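You operate a simulated robot arm through the tools that you are given. There is no shell and no other tool. Be economical: measure what you need, move in short steps, check, and stop when the job is done.

The job below is to be done with a simulated robot arm. You get a single attempt, and the scene is never put back.

TASK
Take the green bottle that says "92" from the top of the long table and put it in the silver tray there.

Only the result counts: the job must be done as asked and must still hold three seconds after the hand-in. Knocking over, shifting, dropping, spilling or breaking anything else fails it.

THE ROBOT
A 7-joint arm with a two-finger parallel gripper, fixed in place. Base frame: the origin is at the foot of the arm, x ahead of it, y to its left, z up; the work surface is at about z = 0. Readings come in mm, degrees, newtons and seconds.
With the tool pointing down near the work surface it reaches from about 240 to 620 mm from the base axis. Its first joint turns from -66.0 to 66.0 degrees. Payload 2.6 kg.
Tool frame: the origin (TCP) lies between the finger pads and is the grasp point; the fingertips stand 30 mm ahead of it; z points along the fingers, y is the line along which they close. Largest opening 94 mm; finger width 28, thickness 10; the body of the gripper, 50 by 96 mm, starts 55 mm behind the TCP.
Orientation is that of the tool frame in the base frame, as a unit quaternion [w, x, y, z]. With the fingers straight down and closing along the base's y, the tool's x points along the base's -x, its y along +y and its z along -z.

THE INTERFACE
- The arm moves only by the tool nudge_tool. Its argument "steps" is a list of rows, each a list of 7 numbers: the shift along the base's x, y, z in mm, then the turn, a rotation vector about the base's x, y, z in degrees, then the finger opening in mm, from 0 to 94. In form: [[dx, dy, dz, rx, ry, rz, gripper], ...]. A call has 1 to 20 rows; each row shifts and turns the commanded pose from where the row before left it. Rows are played at 5 a second. More than 50 mm and 8.6 degrees between two rows, or a gripper value outside its range, and nothing of the call is played. A pose out of reach is approached as far as the arm can. The call stops where the force on the tool passes 40 N (or 10 N more than at its start, if that is more) or the arm is blocked; 0.2 s more then pass. Each finger travels about 72 mm/s and halts on what it meets, pressing with about 45 N; the grip force reading is that of the motor and also rises with nothing between the fingers. The clock runs only during rows and for 0.2 s after the last one: add rows that do not move to give the fingers time. The reply holds the time, the measured pose of the TCP, the force on the tool along the base axes, the opening and the grip force, in the units named above and with some noise, and new pictures: "pictures" is both (left out), scene, wrist or none.
- Cameras (640 x 400 px; columns grow to the right, rows downward): "scene" is fixed at [45.1, 451.6, 550.2]; the picture's right is [-0.61, -0.79, 0.00], its down [-0.56, 0.43, -0.71] and it looks along [0.57, -0.43, -0.70] (base axes); focal length 234 px, centre (320, 200). "wrist" rides on the gripper at [76, 14, -102] in the tool frame; the picture's right is [-0.18, 0.98, 0.00], its down [-0.75, -0.14, -0.64] and it looks along [-0.63, -0.12, 0.77] (tool axes); focal length 243 px, centre (320, 200). There is no depth. A picture from a camera that has moved, and an enlarged one, comes with that camera's place and axes in the base frame and with its lens.
- zoom(camera, box): a new picture of the part [left, top, right, bottom] of that camera's present view, enlarged. It takes no simulated time.
- close_job(): hands the job in; it is judged then, once.

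Work in short steps. Places have to be worked out from the pictures, the camera data and where the tool is seen: move nearer, look again, correct. Check each grasp and each placing, and mend what went wrong. You have 90 turns and 170 pictures in all, those below and enlarged ones among them. Open the gripper and draw the arm clear of the work before you hand the job in, unless the task says otherwise; then end with one line.

The tools are called as a command line: name --pt "numbers of a row" for each row, then --argument value for the rest, lists and objects as JSON in quotes. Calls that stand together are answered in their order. nudge_tool: Moves the arm, as the interface text tells. Its arguments: {"type":"object","properties":{"steps":{"type":"array","items":{"type":"array","items":{"type":"number"}}},"pictures":{"type":"string","enum":["both","scene","wrist","none"]}},"required":["steps"]} The other tools are called the same way: zoom (camera, box) takes an enlarged picture of a part of a camera's view; close_job () hands the job in.

At the start:

```text
clock: 0.0
tool_pos: [366.0, 212.2, 325.8]
orientation: [-0.001, 0.0, 1.0, 0.0]
force: [-0.1, -0.3, 0.1]
finger_gap: 93.6
gripper_force: 0.0
```

scene: 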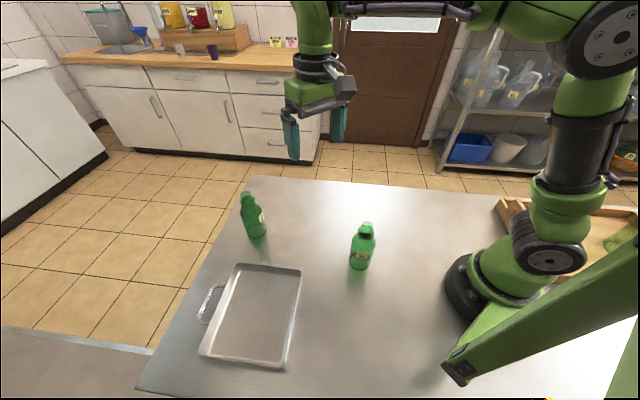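
wrist: 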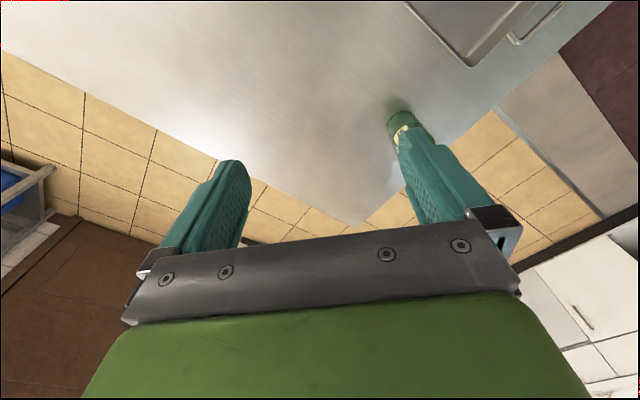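

Two green bottles are on the table; I enlarge each to read their labels.

zoom --camera "scene" --box '[220, 180, 290, 250]'

zoom --camera "scene" --box '[330, 210, 400, 280]'

zoom --camera "scene" --box '[180, 250, 320, 380]'

```text
5.71 times, centred on (255, 215) of scene
camera zoom: at [45.1, 451.6, 550.2], right [-0.61, -0.79, 0.0], down [-0.56, 0.43, -0.71], along [0.57, -0.43, -0.7], focal length 1338 px, centre (691, 114)
```

zoom: 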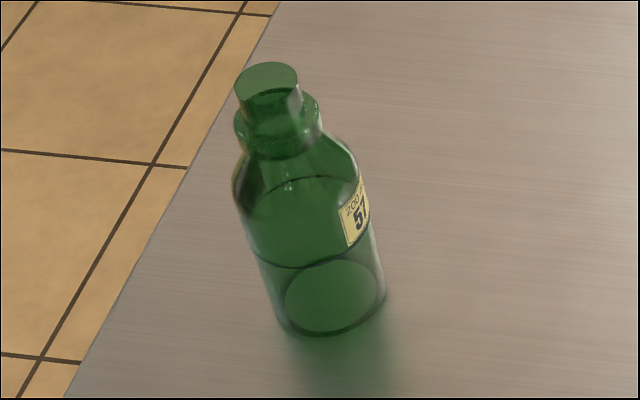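

```text
5.71 times, centred on (365, 245) of scene
camera zoom: at [45.1, 451.6, 550.2], right [-0.61, -0.79, 0.0], down [-0.56, 0.43, -0.71], along [0.57, -0.43, -0.7], focal length 1338 px, centre (63, -57)
```

zoom: 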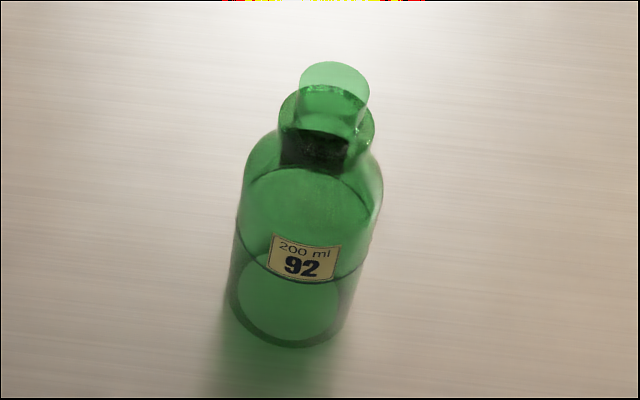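

```text
3.08 times, centred on (250, 315) of scene
camera zoom: at [45.1, 451.6, 550.2], right [-0.61, -0.79, 0.0], down [-0.56, 0.43, -0.71], along [0.57, -0.43, -0.7], focal length 721 px, centre (535, -154)
```

zoom: 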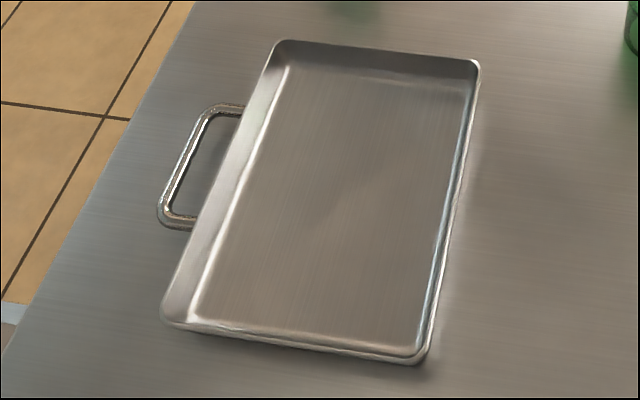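

Bottle 92 is the nearer one, with its base at about (241, 173), a height of about 158 and a diameter of about 56. The tray centre is at about (295, 440). I move above the bottle, staying high.

nudge_tool --pt "-32 -10 0 0 0 0 94" --pt "-31 -10 0 0 0 0 94" --pt "-31 -10 -20 0 0 0 94" --pt "-31 -9 -30 0 0 0 94" --pt "0 0 -26 0 0 0 94" --pt "0 0 0 0 0 0 94" --pt "0 0 0 0 0 0 94"

```text
clock: 1.6
tool_pos: [240.8, 174.1, 249.8]
orientation: [0.0, 0.0, 1.0, 0.0]
force: [0.4, 0.2, 0.1]
finger_gap: 93.8
gripper_force: 0.1
camera wrist: at [164.4, 188.5, 353.4], right [0.18, 0.98, 0.0], down [0.75, -0.14, 0.64], along [0.63, -0.12, -0.77], focal length 243 px, centre (320, 200)
```

scene: 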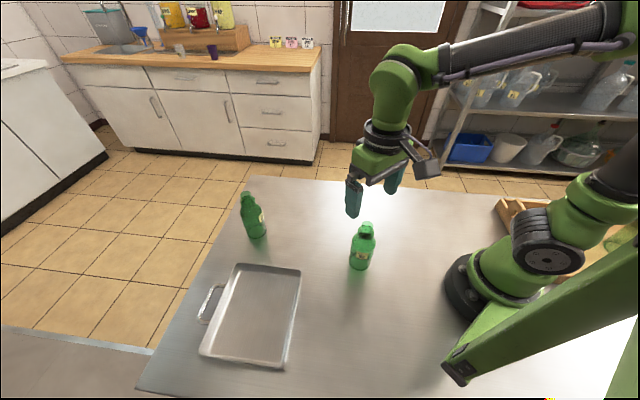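
wrist: 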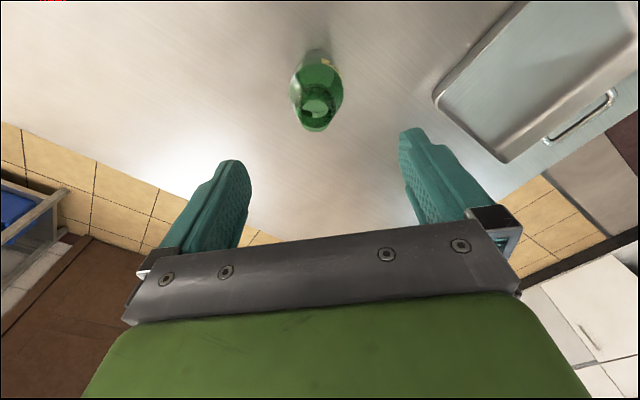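

The bottle lies between the fingers in the wrist view; I zoom in to refine its position.

zoom --camera "wrist" --box '[264, 30, 376, 142]'

```text
3.57 times, centred on (320, 86) of wrist
camera zoom: at [164.4, 188.5, 353.4], right [0.18, 0.98, 0.0], down [0.75, -0.14, 0.64], along [0.63, -0.12, -0.77], focal length 866 px, centre (320, 607)
```

zoom: 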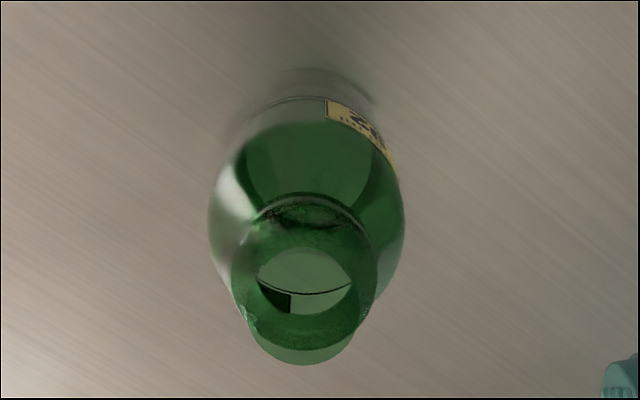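

The estimates agree: the axis is at about (240, 172), the body is 56 wide up to z≈93 and the stopper top is at about 150–158. I lower straight down to TCP z≈116 with the fingers open, then look.

nudge_tool --pt "-0.5 -2 -25 0 0 0 94" --pt "0 0 -25 0 0 0 94" --pt "0 0 -25 0 0 0 94" --pt "0 0 -20 0 0 0 94" --pt "0 0 -20 0 0 0 94" --pt "0 0 -10 0 0 0 94" --pt "0 0 -9 0 0 0 94" --pt "0 0 0 0 0 0 94"

zoom --camera "scene" --box '[310, 170, 430, 290]'

```text
clock: 3.4
tool_pos: [240.5, 172.3, 115.4]
orientation: [0.001, 0.0, 1.0, 0.0]
force: [1.3, 0.7, -0.1]
finger_gap: 94.2
gripper_force: 0.2
camera wrist: at [164.5, 187.0, 218.8], right [0.18, 0.98, 0.0], down [0.75, -0.14, 0.64], along [0.63, -0.12, -0.77], focal length 243 px, centre (320, 200)
```

scene: 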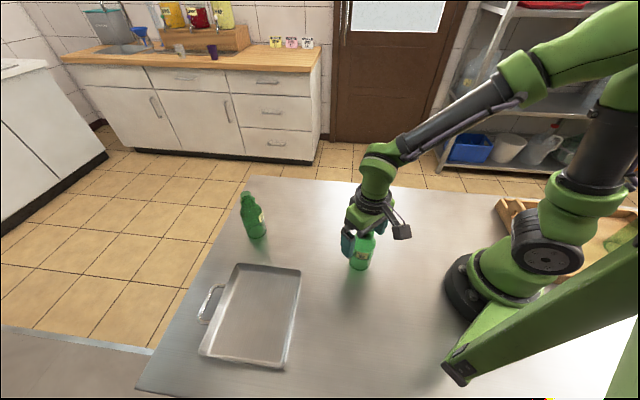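
wrist: 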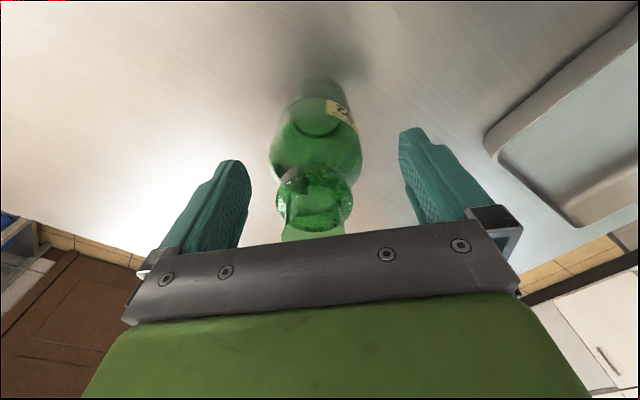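

```text
3.33 times, centred on (370, 230) of scene
camera zoom: at [45.1, 451.6, 550.2], right [-0.61, -0.79, 0.0], down [-0.56, 0.43, -0.71], along [0.57, -0.43, -0.7], focal length 781 px, centre (153, 100)
```

zoom: 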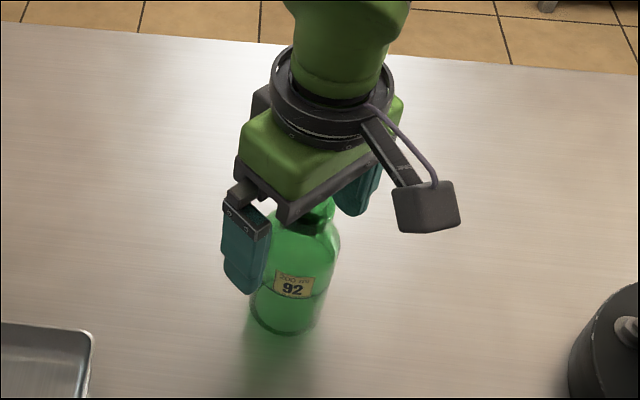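

The bottle sits centred between the fingers with clearance under the palm. I lower 4 mm more and close on the upper body.

nudge_tool --pt "0 0 -4 0 0 0 94" --pt "0 0 0 0 0 0 80" --pt "0 0 0 0 0 0 68" --pt "0 0 0 0 0 0 60" --pt "0 0 0 0 0 0 54" --pt "0 0 0 0 0 0 48" --pt "0 0 0 0 0 0 44" --pt "0 0 0 0 0 0 44"

zoom --camera "scene" --box '[310, 170, 430, 290]'

```text
clock: 5.2
tool_pos: [242.2, 173.1, 110.4]
orientation: [0.0, -0.001, 1.0, -0.001]
force: [-0.4, 0.8, -0.7]
finger_gap: 56.5
gripper_force: 45.1
camera wrist: at [164.8, 186.6, 214.3], right [0.18, 0.98, 0.0], down [0.75, -0.14, 0.64], along [0.63, -0.12, -0.77], focal length 243 px, centre (320, 200)
```

scene: 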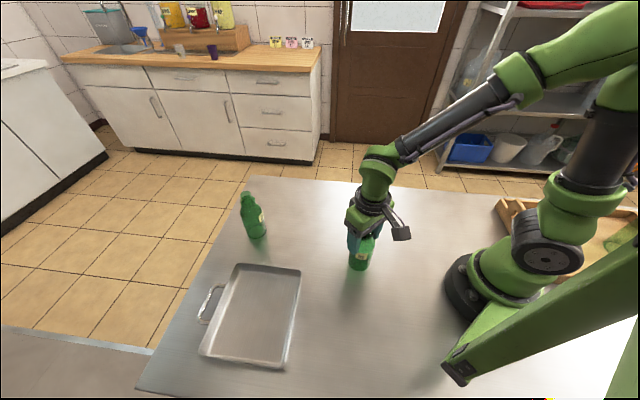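
wrist: 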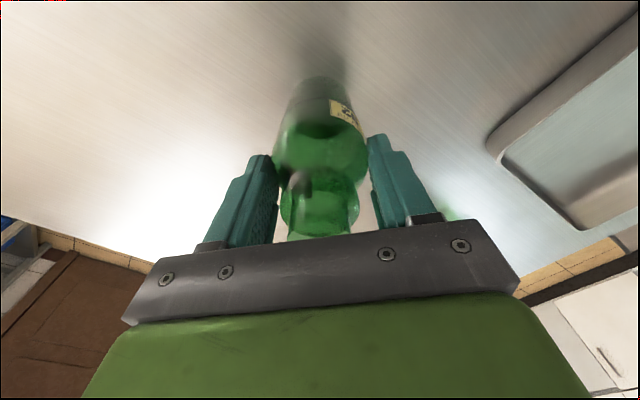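

```text
3.33 times, centred on (370, 230) of scene
camera zoom: at [45.1, 451.6, 550.2], right [-0.61, -0.79, 0.0], down [-0.56, 0.43, -0.71], along [0.57, -0.43, -0.7], focal length 781 px, centre (153, 100)
```

zoom: 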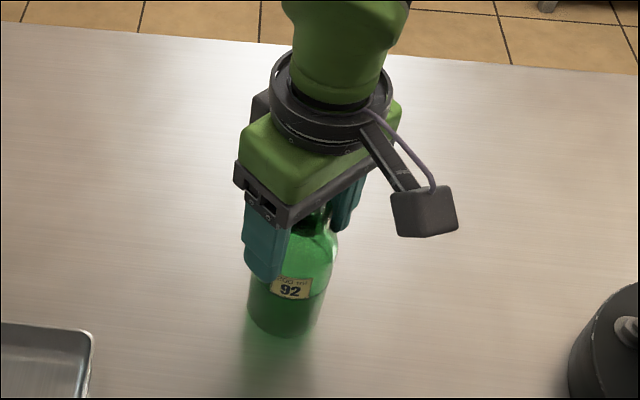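

The gap of 56.5 at 45 N shows it is gripping the body. I lift gently.

nudge_tool --pt "0 0 3 0 0 0 44" --pt "0 0 6 0 0 0 44" --pt "0 0 10 0 0 0 44" --pt "0 0 10 0 0 0 44" --pt "0 0 10 0 0 0 44" --pt "0 0 10 0 0 0 44" --pt "0 0 6 0 0 0 44" --pt "0 0 3 0 0 0 44" --pt "0 0 0 0 0 0 44"

zoom --camera "scene" --box '[310, 150, 430, 270]'

```text
clock: 7.2
tool_pos: [241.1, 171.1, 169.6]
orientation: [0.0, 0.0, 1.0, 0.0]
force: [0.3, 0.3, -1.4]
finger_gap: 56.4
gripper_force: 44.7
camera wrist: at [164.6, 186.4, 273.2], right [0.18, 0.98, 0.0], down [0.75, -0.14, 0.64], along [0.63, -0.12, -0.77], focal length 243 px, centre (320, 200)
```

scene: 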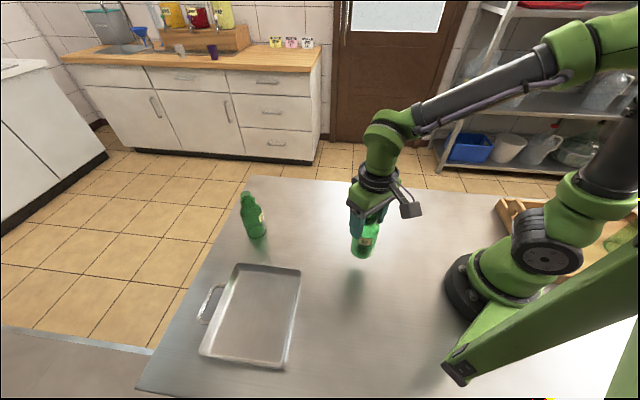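
wrist: 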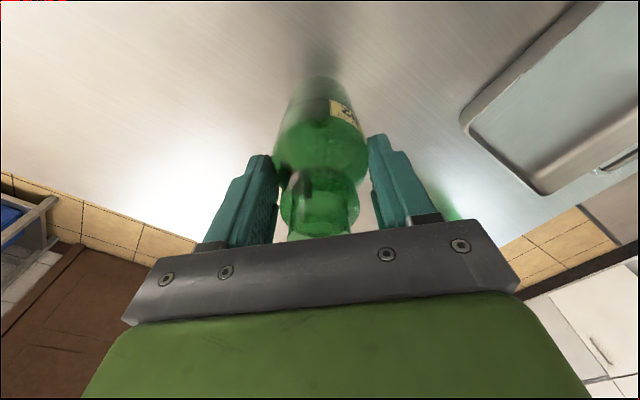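

```text
3.33 times, centred on (370, 210) of scene
camera zoom: at [45.1, 451.6, 550.2], right [-0.61, -0.79, 0.0], down [-0.56, 0.43, -0.71], along [0.57, -0.43, -0.7], focal length 781 px, centre (153, 167)
```

zoom: 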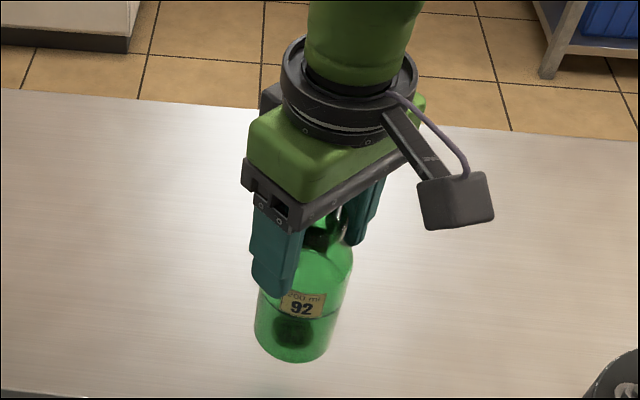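

The bottle is held, hanging upright and well clear of the table. I carry it slowly towards the tray at (292, 425).

nudge_tool --pt "1 6 0 0 0 0 44" --pt "2 10 0 0 0 0 44" --pt "3 15 0 0 0 0 44" --pt "3 15 0 0 0 0 44" --pt "3 15 0 0 0 0 44" --pt "3 15 0 0 0 0 44" --pt "3 15 0 0 0 0 44" --pt "3 15 0 0 0 0 44" --pt "3 15 0 0 0 0 44" --pt "3 15 0 0 0 0 44" --pt "3 15 0 0 0 0 44" --pt "3 15 0 0 0 0 44" --pt "3 15 0 0 0 0 44" --pt "3 15 0 0 0 0 44" --pt "3 15 0 0 0 0 44" --pt "3 15 0 0 0 0 44" --pt "3 15 0 0 0 0 44" --pt "2 10 0 0 0 0 44" --pt "1 4 0 0 0 0 44" --pt "0 0 0 0 0 0 44"

```text
clock: 11.4
tool_pos: [292.4, 426.9, 167.8]
orientation: [0.0, -0.001, 1.0, 0.001]
force: [-0.3, 0.0, -1.3]
finger_gap: 56.5
gripper_force: 44.8
camera wrist: at [216.1, 441.4, 272.2], right [0.18, 0.98, 0.0], down [0.75, -0.14, 0.64], along [0.63, -0.12, -0.77], focal length 243 px, centre (320, 200)
```

scene: 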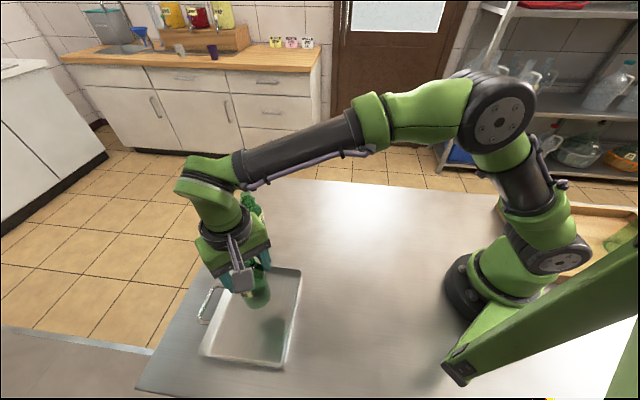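
wrist: 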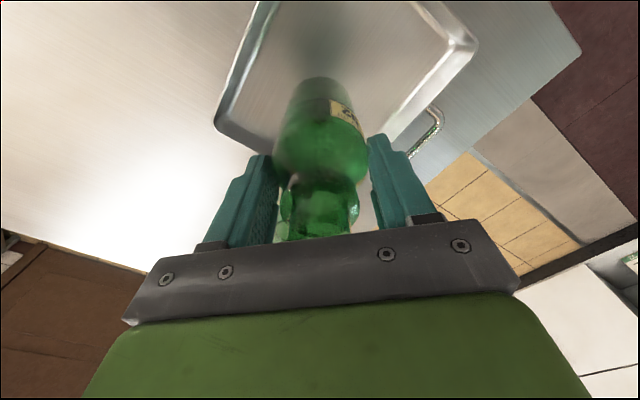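

The bottle is over the tray interior. I shift 8 mm toward its centre and lower most of the way, since its base sits about 111 below the TCP.

nudge_tool --pt "1 4 -5 0 0 0 44" --pt "1 4 -8 0 0 0 44" --pt "0 0 -10 0 0 0 44" --pt "0 0 -10 0 0 0 44" --pt "0 0 -8 0 0 0 44" --pt "0 0 -5 0 0 0 44" --pt "0 0 -2 0 0 0 44" --pt "0 0 0 0 0 0 44"

zoom --camera "scene" --box '[180, 220, 320, 380]'

```text
clock: 13.2
tool_pos: [293.2, 434.1, 122.0]
orientation: [-0.001, 0.001, 1.0, 0.0]
force: [-0.2, -0.3, -2.2]
finger_gap: 56.6
gripper_force: 44.3
camera wrist: at [217.1, 448.8, 225.1], right [0.18, 0.98, 0.0], down [0.75, -0.14, 0.64], along [0.63, -0.12, -0.77], focal length 243 px, centre (320, 200)
```

scene: 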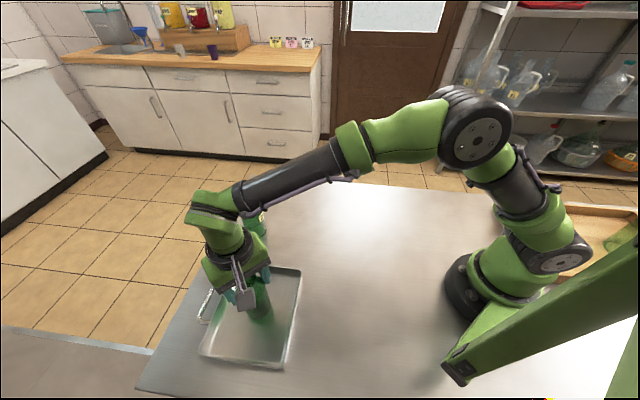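
wrist: 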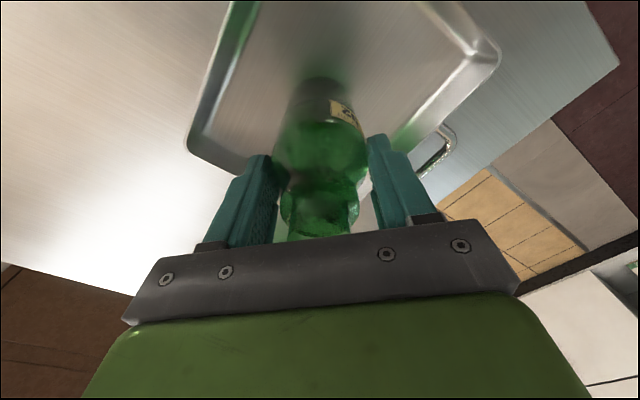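

```text
2.50 times, centred on (250, 300) of scene
camera zoom: at [45.1, 451.6, 550.2], right [-0.61, -0.79, 0.0], down [-0.56, 0.43, -0.71], along [0.57, -0.43, -0.7], focal length 586 px, centre (495, -50)
```

zoom: 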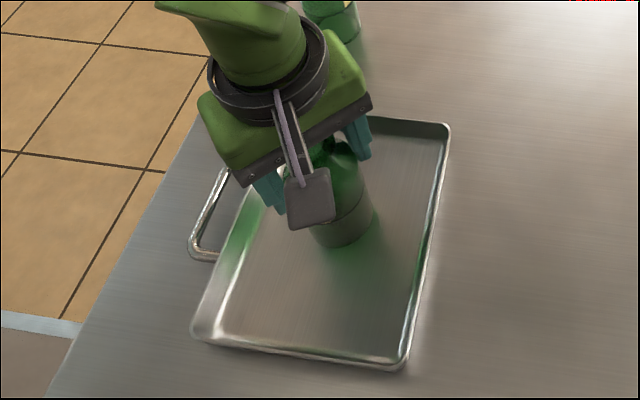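

The base is about 10 mm above the floor and centred in the tray. I lower in small steps and watch the force.

nudge_tool --pt "0 0 -2 0 0 0 44" --pt "0 0 -2 0 0 0 44" --pt "0 0 -1 0 0 0 44" --pt "0 0 -1 0 0 0 44" --pt "0 0 0 0 0 0 44" --pictures "none"

```text
clock: 14.4
tool_pos: [294.6, 435.0, 113.4]
orientation: [0.0, 0.0, 1.0, 0.0]
force: [0.0, -0.7, -1.5]
finger_gap: 56.6
gripper_force: 45.0
```

The force still reads as the hanging weight only, so there is no contact yet. I go 1 mm further.

nudge_tool --pt "0 0 -0.5 0 0 0 44" --pt "0 0 -0.5 0 0 0 44" --pt "0 0 0 0 0 0 44" --pictures "none"

```text
clock: 15.2
tool_pos: [293.3, 434.9, 113.2]
orientation: [0.001, 0.001, 1.0, 0.002]
force: [1.3, -1.6, 6.0]
finger_gap: 56.6
gripper_force: 44.6
```

The force rose to +6 N, so the bottle stands on the tray floor. I open the fingers slowly.

nudge_tool --pt "0 0 0 0 0 0 57" --pt "0 0 0 0 0 0 60" --pt "0 0 0 0 0 0 66" --pt "0 0 0 0 0 0 76" --pt "0 0 0 0 0 0 88" --pt "0 0 0 0 0 0 94" --pt "0 0 0 0 0 0 94"

```text
clock: 16.8
tool_pos: [293.7, 435.3, 114.4]
orientation: [0.0, 0.0, 1.0, -0.001]
force: [0.2, -0.8, 0.4]
finger_gap: 93.9
gripper_force: 0.0
camera wrist: at [217.1, 449.4, 217.6], right [0.18, 0.98, 0.0], down [0.75, -0.14, 0.64], along [0.63, -0.12, -0.77], focal length 243 px, centre (320, 200)
```

scene: 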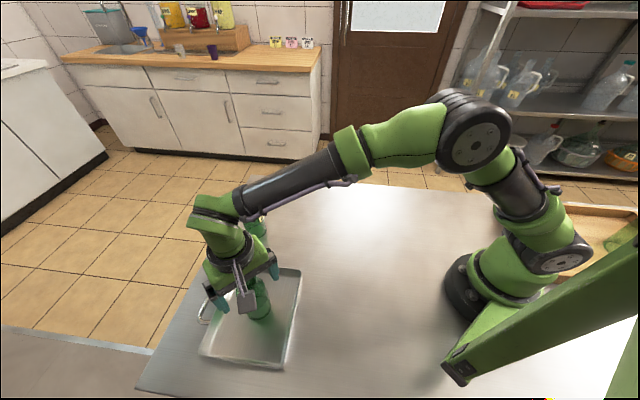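
wrist: 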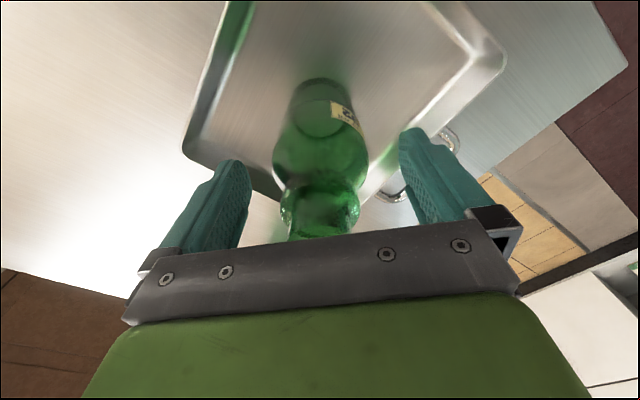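

The bottle is released and standing. I raise straight up to z≈300 and then draw back toward the base side.

nudge_tool --pt "0 0 5 0 0 0 94" --pt "0 0 10 0 0 0 94" --pt "0 0 20 0 0 0 94" --pt "0 0 20 0 0 0 94" --pt "0 0 20 0 0 0 94" --pt "0 0 20 0 0 0 94" --pt "0 0 25 0 0 0 94" --pt "0 0 25 0 0 0 94" --pt "0 0 25 0 0 0 94" --pt "0 0 20 0 0 0 94" --pt "0 -20 0 0 0 0 94" --pt "0 -30 0 0 0 0 94" --pt "0 -30 0 0 0 0 94" --pt "0 -30 0 0 0 0 94" --pt "0 -30 0 0 0 0 94" --pt "0 -30 0 0 0 0 94" --pt "0 -20 0 0 0 0 94" --pt "0 0 0 0 0 0 94" --pt "0 0 0 0 0 0 94"

zoom --camera "scene" --box '[180, 180, 340, 380]'

```text
clock: 20.8
tool_pos: [294.4, 244.0, 303.5]
orientation: [0.0, 0.0, 1.0, 0.0]
force: [-0.5, -0.4, -0.2]
finger_gap: 94.0
gripper_force: 0.0
camera wrist: at [218.0, 258.0, 407.9], right [0.18, 0.98, 0.0], down [0.75, -0.14, 0.64], along [0.63, -0.12, -0.77], focal length 243 px, centre (320, 200)
```

scene: 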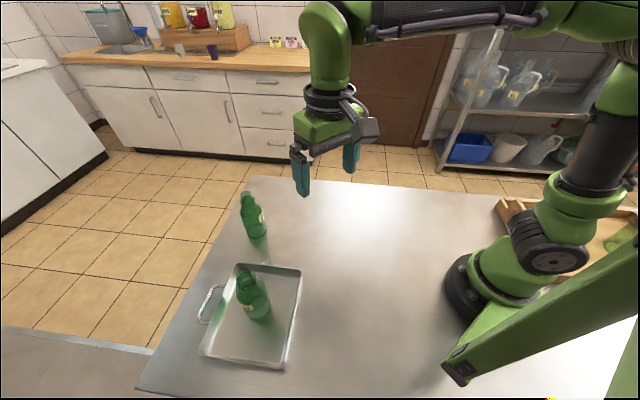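
wrist: 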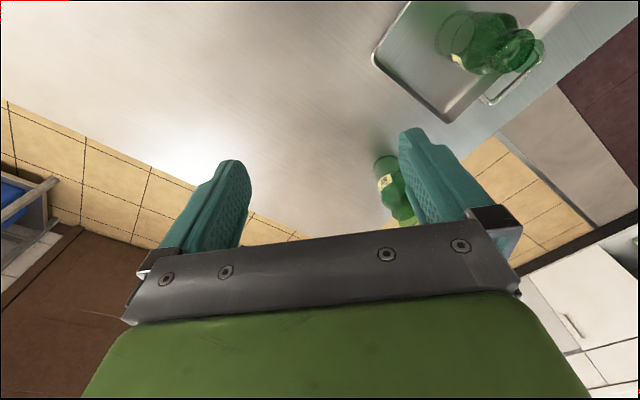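

```text
2.00 times, centred on (260, 280) of scene
camera zoom: at [45.1, 451.6, 550.2], right [-0.61, -0.79, 0.0], down [-0.56, 0.43, -0.71], along [0.57, -0.43, -0.7], focal length 468 px, centre (440, 40)
```

zoom: 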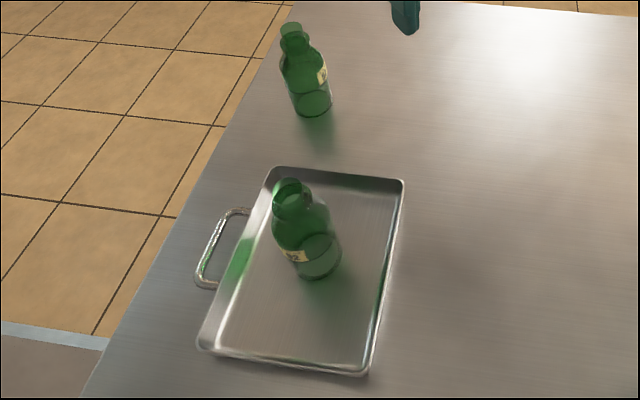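

Bottle 92 stands upright in the tray. The tray and bottle 57 show no visible shift and the arm is clear, so I hand in.

close_job

```text
The job is handed in.
```

The green bottle marked "92" is standing upright in the silver tray, the gripper is open and the arm is clear; I handed the job in.
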